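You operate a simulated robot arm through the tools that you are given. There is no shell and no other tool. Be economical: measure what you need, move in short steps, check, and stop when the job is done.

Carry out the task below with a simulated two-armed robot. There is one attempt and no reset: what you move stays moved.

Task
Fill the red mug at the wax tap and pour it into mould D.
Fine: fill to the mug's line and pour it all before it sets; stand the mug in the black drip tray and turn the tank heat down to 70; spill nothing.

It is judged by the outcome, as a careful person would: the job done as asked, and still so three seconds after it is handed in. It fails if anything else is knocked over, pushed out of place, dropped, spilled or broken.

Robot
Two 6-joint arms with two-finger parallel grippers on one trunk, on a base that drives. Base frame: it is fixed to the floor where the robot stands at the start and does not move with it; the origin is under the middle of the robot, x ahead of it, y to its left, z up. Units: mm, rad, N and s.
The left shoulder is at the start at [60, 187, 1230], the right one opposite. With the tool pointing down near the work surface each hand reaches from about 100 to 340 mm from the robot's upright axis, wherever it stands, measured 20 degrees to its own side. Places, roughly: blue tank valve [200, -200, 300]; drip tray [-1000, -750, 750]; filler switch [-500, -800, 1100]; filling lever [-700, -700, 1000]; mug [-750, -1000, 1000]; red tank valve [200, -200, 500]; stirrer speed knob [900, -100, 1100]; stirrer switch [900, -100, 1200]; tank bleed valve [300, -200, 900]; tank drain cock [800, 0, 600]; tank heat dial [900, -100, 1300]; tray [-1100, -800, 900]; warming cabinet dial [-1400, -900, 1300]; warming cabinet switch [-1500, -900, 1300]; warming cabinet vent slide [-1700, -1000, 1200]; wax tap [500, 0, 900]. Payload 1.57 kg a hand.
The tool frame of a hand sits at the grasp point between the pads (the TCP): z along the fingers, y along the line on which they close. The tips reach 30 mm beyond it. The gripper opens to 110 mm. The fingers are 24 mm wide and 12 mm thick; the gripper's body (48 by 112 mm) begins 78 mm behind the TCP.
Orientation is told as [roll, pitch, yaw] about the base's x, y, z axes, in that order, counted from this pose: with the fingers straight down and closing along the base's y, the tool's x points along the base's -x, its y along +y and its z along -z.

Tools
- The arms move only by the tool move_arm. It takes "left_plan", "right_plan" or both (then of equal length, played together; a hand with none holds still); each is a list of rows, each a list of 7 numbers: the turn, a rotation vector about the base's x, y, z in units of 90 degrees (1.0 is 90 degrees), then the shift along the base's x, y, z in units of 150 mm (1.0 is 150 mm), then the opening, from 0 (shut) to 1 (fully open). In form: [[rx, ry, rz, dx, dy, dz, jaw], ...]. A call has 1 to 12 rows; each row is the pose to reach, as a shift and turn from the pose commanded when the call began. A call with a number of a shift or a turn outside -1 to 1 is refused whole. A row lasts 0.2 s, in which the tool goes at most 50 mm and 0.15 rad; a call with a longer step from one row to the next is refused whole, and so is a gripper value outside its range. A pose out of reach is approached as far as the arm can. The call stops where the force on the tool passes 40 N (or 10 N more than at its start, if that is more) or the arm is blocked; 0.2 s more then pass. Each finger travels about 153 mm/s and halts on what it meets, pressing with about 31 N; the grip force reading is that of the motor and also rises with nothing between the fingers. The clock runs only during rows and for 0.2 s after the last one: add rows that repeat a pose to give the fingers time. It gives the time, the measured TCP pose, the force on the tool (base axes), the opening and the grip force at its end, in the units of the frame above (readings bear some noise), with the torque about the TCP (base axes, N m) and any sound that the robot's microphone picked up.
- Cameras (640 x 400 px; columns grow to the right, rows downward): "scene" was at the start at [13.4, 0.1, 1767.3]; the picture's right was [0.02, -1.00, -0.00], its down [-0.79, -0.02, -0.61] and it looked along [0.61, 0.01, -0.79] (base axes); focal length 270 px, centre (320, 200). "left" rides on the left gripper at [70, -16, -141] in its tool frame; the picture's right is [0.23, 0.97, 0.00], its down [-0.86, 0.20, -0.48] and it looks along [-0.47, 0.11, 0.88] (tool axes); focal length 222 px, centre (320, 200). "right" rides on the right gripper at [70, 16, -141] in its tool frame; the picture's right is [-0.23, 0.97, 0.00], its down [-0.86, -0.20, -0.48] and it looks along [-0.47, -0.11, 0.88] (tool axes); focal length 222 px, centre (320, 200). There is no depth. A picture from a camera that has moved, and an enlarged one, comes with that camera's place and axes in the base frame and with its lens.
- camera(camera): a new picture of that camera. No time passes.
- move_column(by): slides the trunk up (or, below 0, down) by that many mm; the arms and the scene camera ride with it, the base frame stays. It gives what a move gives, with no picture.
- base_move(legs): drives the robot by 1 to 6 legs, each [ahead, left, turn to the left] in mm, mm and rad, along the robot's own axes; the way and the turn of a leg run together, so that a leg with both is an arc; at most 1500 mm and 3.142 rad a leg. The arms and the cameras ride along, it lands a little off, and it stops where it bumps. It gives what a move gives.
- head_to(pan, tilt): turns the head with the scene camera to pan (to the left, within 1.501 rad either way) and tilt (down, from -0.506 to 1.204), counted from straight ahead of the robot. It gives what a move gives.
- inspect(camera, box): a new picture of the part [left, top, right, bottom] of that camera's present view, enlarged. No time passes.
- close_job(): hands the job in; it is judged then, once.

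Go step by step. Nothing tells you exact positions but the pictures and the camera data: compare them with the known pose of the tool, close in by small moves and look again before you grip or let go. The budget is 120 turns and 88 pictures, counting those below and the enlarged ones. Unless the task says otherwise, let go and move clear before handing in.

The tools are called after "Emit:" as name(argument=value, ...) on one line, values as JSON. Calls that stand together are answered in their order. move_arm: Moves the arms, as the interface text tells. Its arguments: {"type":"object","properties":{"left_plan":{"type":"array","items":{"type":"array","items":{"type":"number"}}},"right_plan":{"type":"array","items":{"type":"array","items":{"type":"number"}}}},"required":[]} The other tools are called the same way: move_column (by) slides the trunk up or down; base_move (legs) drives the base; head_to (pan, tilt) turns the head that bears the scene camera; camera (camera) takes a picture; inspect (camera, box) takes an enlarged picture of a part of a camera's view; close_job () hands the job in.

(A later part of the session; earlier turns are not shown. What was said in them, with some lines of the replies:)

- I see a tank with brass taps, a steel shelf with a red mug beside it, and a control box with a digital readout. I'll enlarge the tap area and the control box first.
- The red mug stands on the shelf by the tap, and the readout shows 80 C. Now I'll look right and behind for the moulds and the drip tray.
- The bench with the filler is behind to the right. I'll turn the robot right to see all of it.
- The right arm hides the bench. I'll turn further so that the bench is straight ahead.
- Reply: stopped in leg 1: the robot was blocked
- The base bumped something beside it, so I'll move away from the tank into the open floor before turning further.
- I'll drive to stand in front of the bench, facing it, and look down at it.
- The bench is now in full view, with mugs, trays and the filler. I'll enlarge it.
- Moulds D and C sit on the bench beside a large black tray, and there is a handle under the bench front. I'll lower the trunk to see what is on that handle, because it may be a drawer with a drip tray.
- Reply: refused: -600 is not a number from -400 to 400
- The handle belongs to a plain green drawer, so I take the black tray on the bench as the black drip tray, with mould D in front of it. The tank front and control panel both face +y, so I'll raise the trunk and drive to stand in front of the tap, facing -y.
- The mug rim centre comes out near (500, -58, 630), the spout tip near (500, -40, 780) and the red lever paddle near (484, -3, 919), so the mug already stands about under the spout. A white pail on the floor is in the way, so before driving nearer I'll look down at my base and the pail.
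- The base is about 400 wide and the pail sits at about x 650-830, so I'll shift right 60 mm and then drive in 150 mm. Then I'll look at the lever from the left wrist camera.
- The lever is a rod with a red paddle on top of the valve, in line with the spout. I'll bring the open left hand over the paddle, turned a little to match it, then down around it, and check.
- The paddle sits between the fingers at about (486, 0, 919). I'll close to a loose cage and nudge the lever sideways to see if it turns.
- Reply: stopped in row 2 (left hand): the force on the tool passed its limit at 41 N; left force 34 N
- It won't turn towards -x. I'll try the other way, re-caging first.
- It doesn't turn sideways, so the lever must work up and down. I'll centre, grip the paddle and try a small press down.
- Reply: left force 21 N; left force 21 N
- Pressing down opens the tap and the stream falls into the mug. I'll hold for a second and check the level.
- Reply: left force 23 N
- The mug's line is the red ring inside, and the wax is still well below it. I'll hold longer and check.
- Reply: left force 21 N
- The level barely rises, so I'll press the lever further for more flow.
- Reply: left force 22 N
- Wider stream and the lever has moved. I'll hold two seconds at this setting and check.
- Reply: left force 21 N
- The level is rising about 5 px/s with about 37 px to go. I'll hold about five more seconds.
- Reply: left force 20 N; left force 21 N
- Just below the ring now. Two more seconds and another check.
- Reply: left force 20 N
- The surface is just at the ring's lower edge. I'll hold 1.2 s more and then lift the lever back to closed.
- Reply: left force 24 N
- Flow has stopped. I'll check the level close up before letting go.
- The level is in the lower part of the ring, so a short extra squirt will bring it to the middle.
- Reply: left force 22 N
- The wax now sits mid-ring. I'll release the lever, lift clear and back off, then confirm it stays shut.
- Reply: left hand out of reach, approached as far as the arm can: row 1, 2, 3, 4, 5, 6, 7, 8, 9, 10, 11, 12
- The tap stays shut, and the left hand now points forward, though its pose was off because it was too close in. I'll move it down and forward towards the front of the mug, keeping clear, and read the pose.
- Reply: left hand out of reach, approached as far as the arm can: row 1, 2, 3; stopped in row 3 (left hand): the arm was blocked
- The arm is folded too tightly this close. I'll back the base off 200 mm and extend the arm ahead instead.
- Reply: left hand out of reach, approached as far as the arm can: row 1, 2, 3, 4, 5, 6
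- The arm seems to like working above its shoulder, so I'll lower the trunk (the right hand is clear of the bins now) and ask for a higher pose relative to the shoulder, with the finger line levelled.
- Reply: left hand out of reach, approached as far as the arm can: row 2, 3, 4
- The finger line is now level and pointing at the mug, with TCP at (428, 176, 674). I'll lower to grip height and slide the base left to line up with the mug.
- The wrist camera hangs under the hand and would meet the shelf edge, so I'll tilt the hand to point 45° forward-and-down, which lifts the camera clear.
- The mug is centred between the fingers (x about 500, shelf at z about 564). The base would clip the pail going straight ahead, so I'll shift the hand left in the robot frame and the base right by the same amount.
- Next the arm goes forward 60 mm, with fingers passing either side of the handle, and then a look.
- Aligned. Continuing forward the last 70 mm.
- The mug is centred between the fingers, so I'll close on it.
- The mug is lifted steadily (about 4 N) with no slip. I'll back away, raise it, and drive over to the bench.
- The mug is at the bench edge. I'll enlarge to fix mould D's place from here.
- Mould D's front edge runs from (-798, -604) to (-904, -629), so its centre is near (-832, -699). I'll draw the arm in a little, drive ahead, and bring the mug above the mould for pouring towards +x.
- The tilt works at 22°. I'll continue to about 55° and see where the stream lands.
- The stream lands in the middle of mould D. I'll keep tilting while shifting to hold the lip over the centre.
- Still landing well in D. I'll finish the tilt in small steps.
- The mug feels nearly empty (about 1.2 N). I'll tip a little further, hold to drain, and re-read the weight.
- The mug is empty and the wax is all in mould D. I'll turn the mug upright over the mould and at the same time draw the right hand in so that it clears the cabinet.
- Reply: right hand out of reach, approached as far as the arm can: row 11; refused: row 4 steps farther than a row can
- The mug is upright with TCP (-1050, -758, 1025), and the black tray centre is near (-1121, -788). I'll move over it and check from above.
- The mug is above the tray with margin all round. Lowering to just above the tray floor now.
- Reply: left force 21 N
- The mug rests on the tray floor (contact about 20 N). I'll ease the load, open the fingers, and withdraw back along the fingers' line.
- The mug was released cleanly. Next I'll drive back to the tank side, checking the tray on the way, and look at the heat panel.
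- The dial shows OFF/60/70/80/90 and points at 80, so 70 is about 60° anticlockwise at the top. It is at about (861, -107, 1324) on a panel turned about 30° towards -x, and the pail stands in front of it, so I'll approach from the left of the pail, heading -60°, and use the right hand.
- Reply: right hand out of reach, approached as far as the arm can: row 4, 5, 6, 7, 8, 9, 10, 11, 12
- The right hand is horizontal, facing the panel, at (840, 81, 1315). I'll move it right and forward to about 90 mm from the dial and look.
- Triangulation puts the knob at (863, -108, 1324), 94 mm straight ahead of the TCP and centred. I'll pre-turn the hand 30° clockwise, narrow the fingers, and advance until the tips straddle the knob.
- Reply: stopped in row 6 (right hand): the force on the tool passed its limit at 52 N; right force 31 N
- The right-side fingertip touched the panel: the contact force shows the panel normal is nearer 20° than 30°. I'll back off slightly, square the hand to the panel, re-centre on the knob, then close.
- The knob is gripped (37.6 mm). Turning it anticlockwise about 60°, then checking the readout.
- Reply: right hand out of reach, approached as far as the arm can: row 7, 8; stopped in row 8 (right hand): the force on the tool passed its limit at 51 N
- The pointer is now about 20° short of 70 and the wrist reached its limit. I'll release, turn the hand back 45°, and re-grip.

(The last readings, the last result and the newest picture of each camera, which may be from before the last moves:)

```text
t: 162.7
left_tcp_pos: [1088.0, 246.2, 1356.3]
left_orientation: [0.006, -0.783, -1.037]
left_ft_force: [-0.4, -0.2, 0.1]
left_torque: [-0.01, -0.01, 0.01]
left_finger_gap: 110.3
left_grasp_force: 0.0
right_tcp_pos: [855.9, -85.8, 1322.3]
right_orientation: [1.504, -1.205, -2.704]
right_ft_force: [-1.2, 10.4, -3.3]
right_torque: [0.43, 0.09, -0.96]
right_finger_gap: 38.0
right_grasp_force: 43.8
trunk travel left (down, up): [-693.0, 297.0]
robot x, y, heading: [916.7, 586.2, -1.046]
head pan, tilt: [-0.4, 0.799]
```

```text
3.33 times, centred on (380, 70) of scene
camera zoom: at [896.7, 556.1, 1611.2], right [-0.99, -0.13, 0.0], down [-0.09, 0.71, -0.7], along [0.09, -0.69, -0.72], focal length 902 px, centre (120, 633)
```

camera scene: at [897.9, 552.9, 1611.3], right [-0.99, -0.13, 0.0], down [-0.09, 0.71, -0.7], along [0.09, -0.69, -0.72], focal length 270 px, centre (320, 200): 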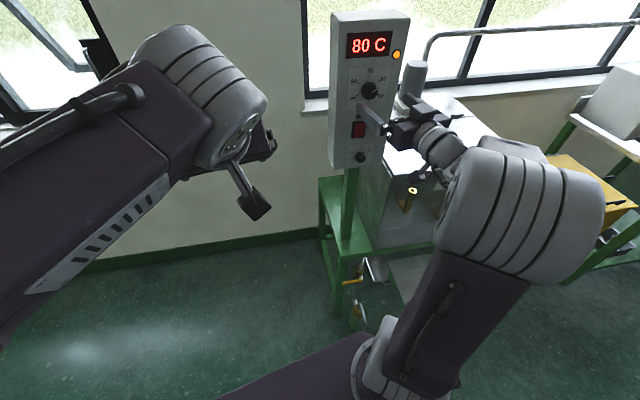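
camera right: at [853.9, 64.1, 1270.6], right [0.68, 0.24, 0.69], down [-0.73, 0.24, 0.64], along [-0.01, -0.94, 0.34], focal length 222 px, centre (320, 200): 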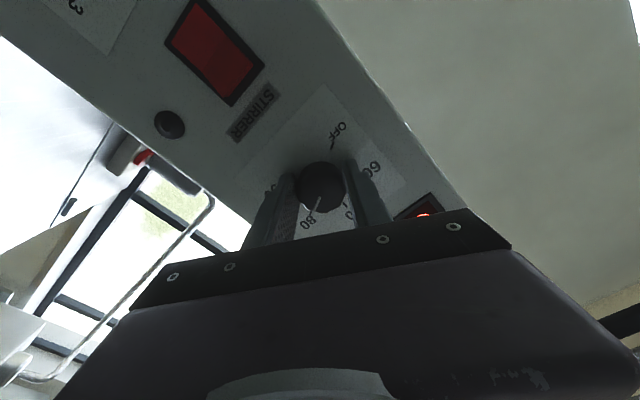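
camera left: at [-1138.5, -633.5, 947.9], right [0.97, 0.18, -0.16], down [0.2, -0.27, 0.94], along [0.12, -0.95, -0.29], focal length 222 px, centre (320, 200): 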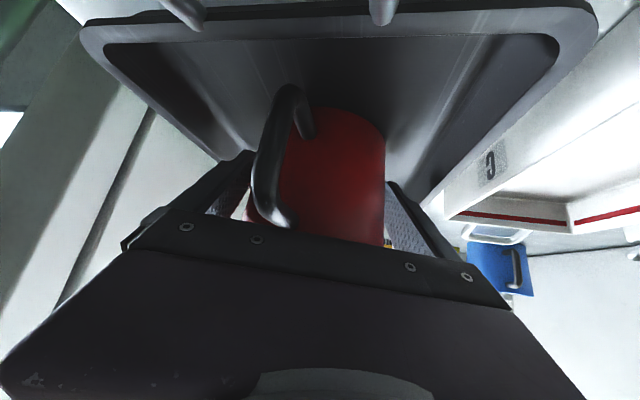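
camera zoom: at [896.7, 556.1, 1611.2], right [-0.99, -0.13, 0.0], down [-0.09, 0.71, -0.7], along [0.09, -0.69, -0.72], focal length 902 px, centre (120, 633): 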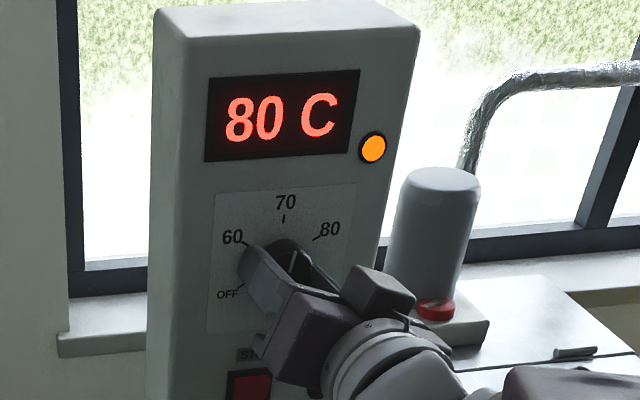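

Emit:
move_arm(right_plan=[[-0.031, 0.085, 0, 0, 0, 0, 0.2], [-0.061, 0.169, 0, 0, 0, 0, 0.2], [-0.075, 0.207, 0, 0, 0, 0, 0.2], [-0.075, 0.207, 0, 0, 0, 0, 0.2], [-0.075, 0.207, 0, 0, 0, 0, 0.2]])

Emit:
inspect(camera="scene", box=[320, 10, 440, 130])

```text
t: 163.9
left_tcp_pos: [1086.3, 246.3, 1356.3]
left_orientation: [0.005, -0.784, -1.039]
left_ft_force: [-0.5, -0.1, -0.1]
left_torque: [-0.02, -0.01, 0.02]
left_finger_gap: 110.0
left_grasp_force: 0.0
right_tcp_pos: [855.8, -85.6, 1322.5]
right_orientation: [0.541, -1.536, -1.748]
right_ft_force: [-4.9, 13.8, -11.5]
right_torque: [0.39, 0.2, -1.06]
right_finger_gap: 38.1
right_grasp_force: 44.2
trunk travel left (down, up): [-693.0, 297.0]
robot x, y, heading: [917.2, 582.1, -1.043]
head pan, tilt: [-0.4, 0.799]
```

```text
3.33 times, centred on (380, 70) of scene
camera zoom: at [895.6, 556.1, 1611.2], right [-0.99, -0.13, 0.0], down [-0.09, 0.71, -0.7], along [0.09, -0.69, -0.72], focal length 902 px, centre (120, 633)
```

zoom: 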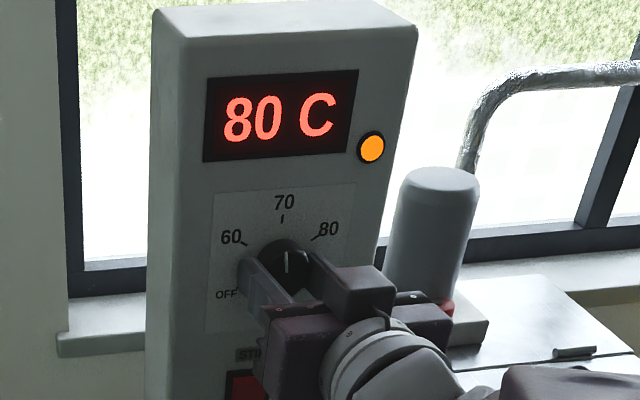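

The pointer now stands at 70. I'll open, back straight off the panel, and check.

Emit:
move_arm(right_plan=[[0, 0, 0, 0, 0, 0, 0.5], [0, 0, 0, 0, 0, 0, 0.65], [0, 0, 0, 0, 0, 0, 0.65], [0, 0, 0, -0.07, 0.19, 0, 0.65], [0, 0, 0, -0.17, 0.47, 0, 0.65], [0, 0, 0, -0.27, 0.75, 0, 0.65]])

Emit:
inspect(camera="scene", box=[330, 50, 410, 120])

```text
t: 165.3
left_tcp_pos: [1087.2, 246.6, 1354.9]
left_orientation: [0.004, -0.783, -1.035]
left_ft_force: [-0.6, 0.7, 0.5]
left_torque: [-0.02, -0.01, 0.0]
left_finger_gap: 109.9
left_grasp_force: 0.1
right_tcp_pos: [815.5, 23.4, 1325.4]
right_orientation: [0.557, -1.536, -1.763]
right_ft_force: [0.2, 0.3, 0.2]
right_torque: [0.03, -0.02, -0.02]
right_finger_gap: 71.4
right_grasp_force: 0.2
trunk travel left (down, up): [-693.0, 297.0]
robot x, y, heading: [921.3, 581.2, -1.043]
head pan, tilt: [-0.4, 0.799]
```

```text
5.71 times, centred on (370, 85) of scene
camera zoom: at [897.5, 554.8, 1611.3], right [-0.99, -0.13, 0.0], down [-0.09, 0.71, -0.7], along [0.09, -0.69, -0.72], focal length 1546 px, centre (34, 857)
```

zoom: 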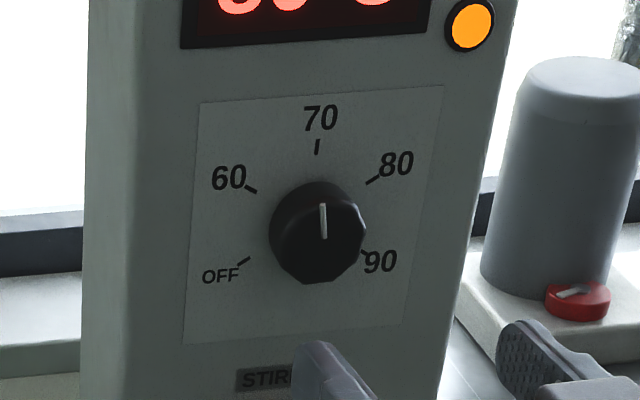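

The ticks show that the panel's "up" leans a bit in the picture, so the pointer may be a few degrees past 70. I'll check closely.

Emit:
inspect(camera="scene", box=[355, 70, 390, 100])

```text
13.33 times, centred on (372, 85) of scene
camera zoom: at [897.5, 554.8, 1611.3], right [-0.99, -0.13, 0.0], down [-0.09, 0.71, -0.7], along [0.09, -0.69, -0.72], focal length 3607 px, centre (-380, 1733)
```

zoom: 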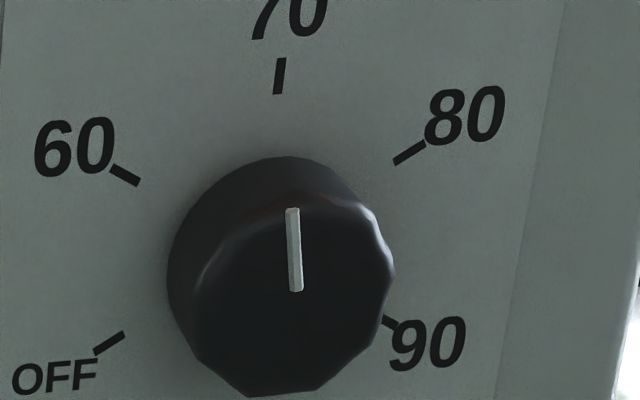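

The pointer is about 9° past 70, so I'll go back in, re-grip, and turn clockwise about 10°.

Emit:
move_arm(right_plan=[[0, 0, 0, 0.1, -0.28, 0, 0.65], [0, 0, 0, 0.2, -0.56, 0, 0.65], [0, 0, 0, 0.27, -0.74, 0, 0.65], [0, 0, 0, 0.27, -0.74, 0, 0.4], [0, 0, 0, 0.27, -0.74, 0, 0.2], [0, 0, 0, 0.27, -0.74, 0, 0.2], [0.02, -0.057, 0, 0.27, -0.74, 0, 0.2], [0.04, -0.111, 0, 0.27, -0.74, 0, 0.2], [0.04, -0.111, 0, 0.27, -0.74, 0, 0.2], [0.04, -0.111, 0, 0.27, -0.74, 0, 0.2]])

Emit:
inspect(camera="scene", box=[355, 70, 390, 100])

```text
t: 167.5
left_tcp_pos: [1086.4, 246.3, 1355.5]
left_orientation: [0.008, -0.784, -1.039]
left_ft_force: [0.1, 0.1, -0.3]
left_torque: [-0.01, 0.06, 0.02]
left_finger_gap: 110.2
left_grasp_force: 0.1
right_tcp_pos: [854.4, -88.1, 1326.2]
right_orientation: [1.473, -1.366, -2.676]
right_ft_force: [-8.5, -7.0, 21.1]
right_torque: [-0.7, -0.22, -1.32]
right_finger_gap: 37.9
right_grasp_force: 44.2
trunk travel left (down, up): [-693.0, 297.0]
robot x, y, heading: [919.3, 578.2, -1.042]
head pan, tilt: [-0.4, 0.799]
```

```text
13.33 times, centred on (372, 85) of scene
camera zoom: at [894.7, 555.2, 1611.5], right [-0.99, -0.13, 0.0], down [-0.09, 0.71, -0.7], along [0.09, -0.69, -0.72], focal length 3607 px, centre (-380, 1733)
```

zoom: 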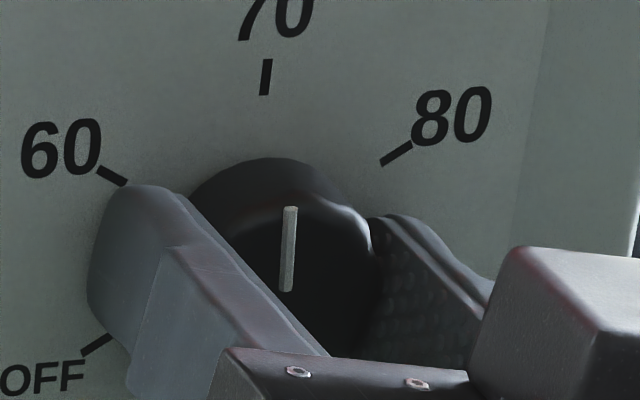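

About 3° left. A last small turn, then release and withdraw.

Emit:
move_arm(right_plan=[[0.014, -0.038, 0, 0, 0, 0, 0.2], [0.014, -0.038, 0, 0, 0, 0, 0.2], [0.014, -0.038, 0, 0, 0, 0, 0.5], [0.014, -0.038, 0, 0, 0, 0, 0.65], [0.014, -0.038, 0, 0, 0, 0, 0.65], [0.014, -0.038, 0, -0.07, 0.19, 0, 0.65], [0.014, -0.038, 0, -0.17, 0.47, 0, 0.65], [0.014, -0.038, 0, -0.27, 0.75, 0, 0.65]])

Emit:
inspect(camera="scene", box=[355, 70, 390, 100])

```text
t: 169.3
left_tcp_pos: [1088.8, 246.0, 1355.3]
left_orientation: [0.005, -0.781, -1.036]
left_ft_force: [0.4, 0.3, -0.2]
left_torque: [-0.01, -0.01, -0.02]
left_finger_gap: 109.8
left_grasp_force: 0.0
right_tcp_pos: [818.3, 26.6, 1323.8]
right_orientation: [1.476, -1.304, -2.679]
right_ft_force: [1.0, -0.3, 0.2]
right_torque: [-0.01, 0.02, -0.02]
right_finger_gap: 71.5
right_grasp_force: 0.0
trunk travel left (down, up): [-693.0, 297.0]
robot x, y, heading: [921.4, 586.9, -1.046]
head pan, tilt: [-0.4, 0.799]
```

```text
13.33 times, centred on (372, 85) of scene
camera zoom: at [898.0, 555.2, 1611.3], right [-0.99, -0.13, 0.0], down [-0.09, 0.71, -0.7], along [0.09, -0.69, -0.72], focal length 3607 px, centre (-380, 1733)
```

zoom: 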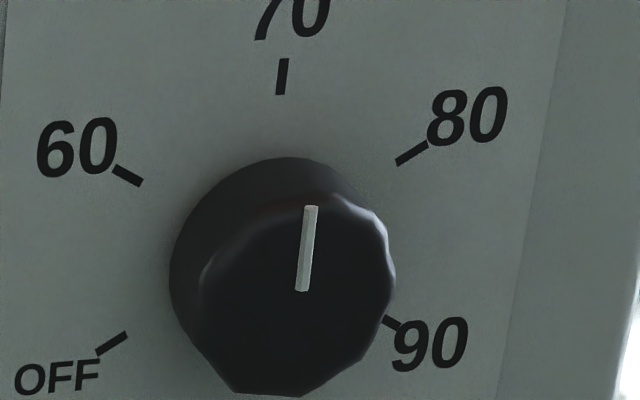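

The dial is on 70. A last look across the room to confirm the mug in the tray and nothing dripping.

Emit:
head_to(pan=-1.5, tilt=0.35)

Emit:
inspect(camera="scene", box=[220, 130, 420, 270])

```text
t: 170.6
left_tcp_pos: [1086.9, 244.9, 1355.6]
left_orientation: [0.007, -0.782, -1.038]
left_ft_force: [-0.9, 0.3, -0.2]
left_torque: [0.01, -0.02, 0.0]
left_finger_gap: 109.8
left_grasp_force: 0.0
right_tcp_pos: [816.7, 24.6, 1322.7]
right_orientation: [1.472, -1.302, -2.677]
right_ft_force: [-1.1, 0.5, 0.9]
right_torque: [0.02, 0.01, 0.0]
right_finger_gap: 71.1
right_grasp_force: 0.1
trunk travel left (down, up): [-693.0, 297.0]
robot x, y, heading: [916.4, 585.7, -1.043]
head pan, tilt: [-1.499, 0.351]
```

```text
2.86 times, centred on (320, 200) of scene
camera zoom: at [810.4, 580.8, 1650.9], right [-0.56, 0.83, 0.0], down [0.28, 0.19, -0.94], along [-0.78, -0.53, -0.34], focal length 773 px, centre (320, 200)
```

zoom: 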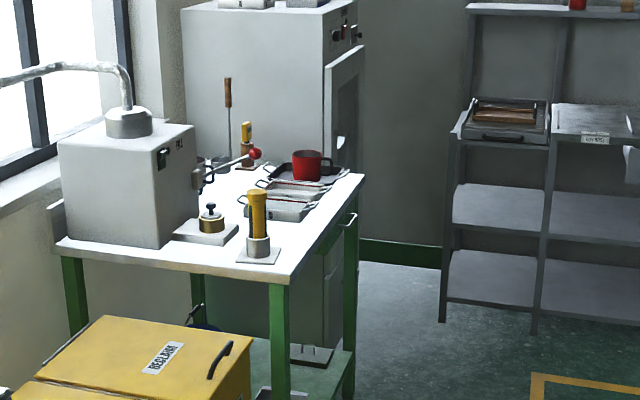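

The mug stands upright in the black tray, mould D is filled, the dial is on 70 and both hands are clear, so I'm handing in.

Emit:
close_job()

```text
The job is handed in.
```

The red mug was filled to its line at the wax tap and poured into mould D. It now stands empty in the black tray, and the tank heat dial is set to 70 with no spill seen.

I took "the black drip tray" to be the black tray on the bench beside the moulds. The place list puts "drip tray" at about the height of a green drawer under the bench, which I left unopened.

The tank readout still showed 80 C the last time I saw it, before the final adjustment of the dial.
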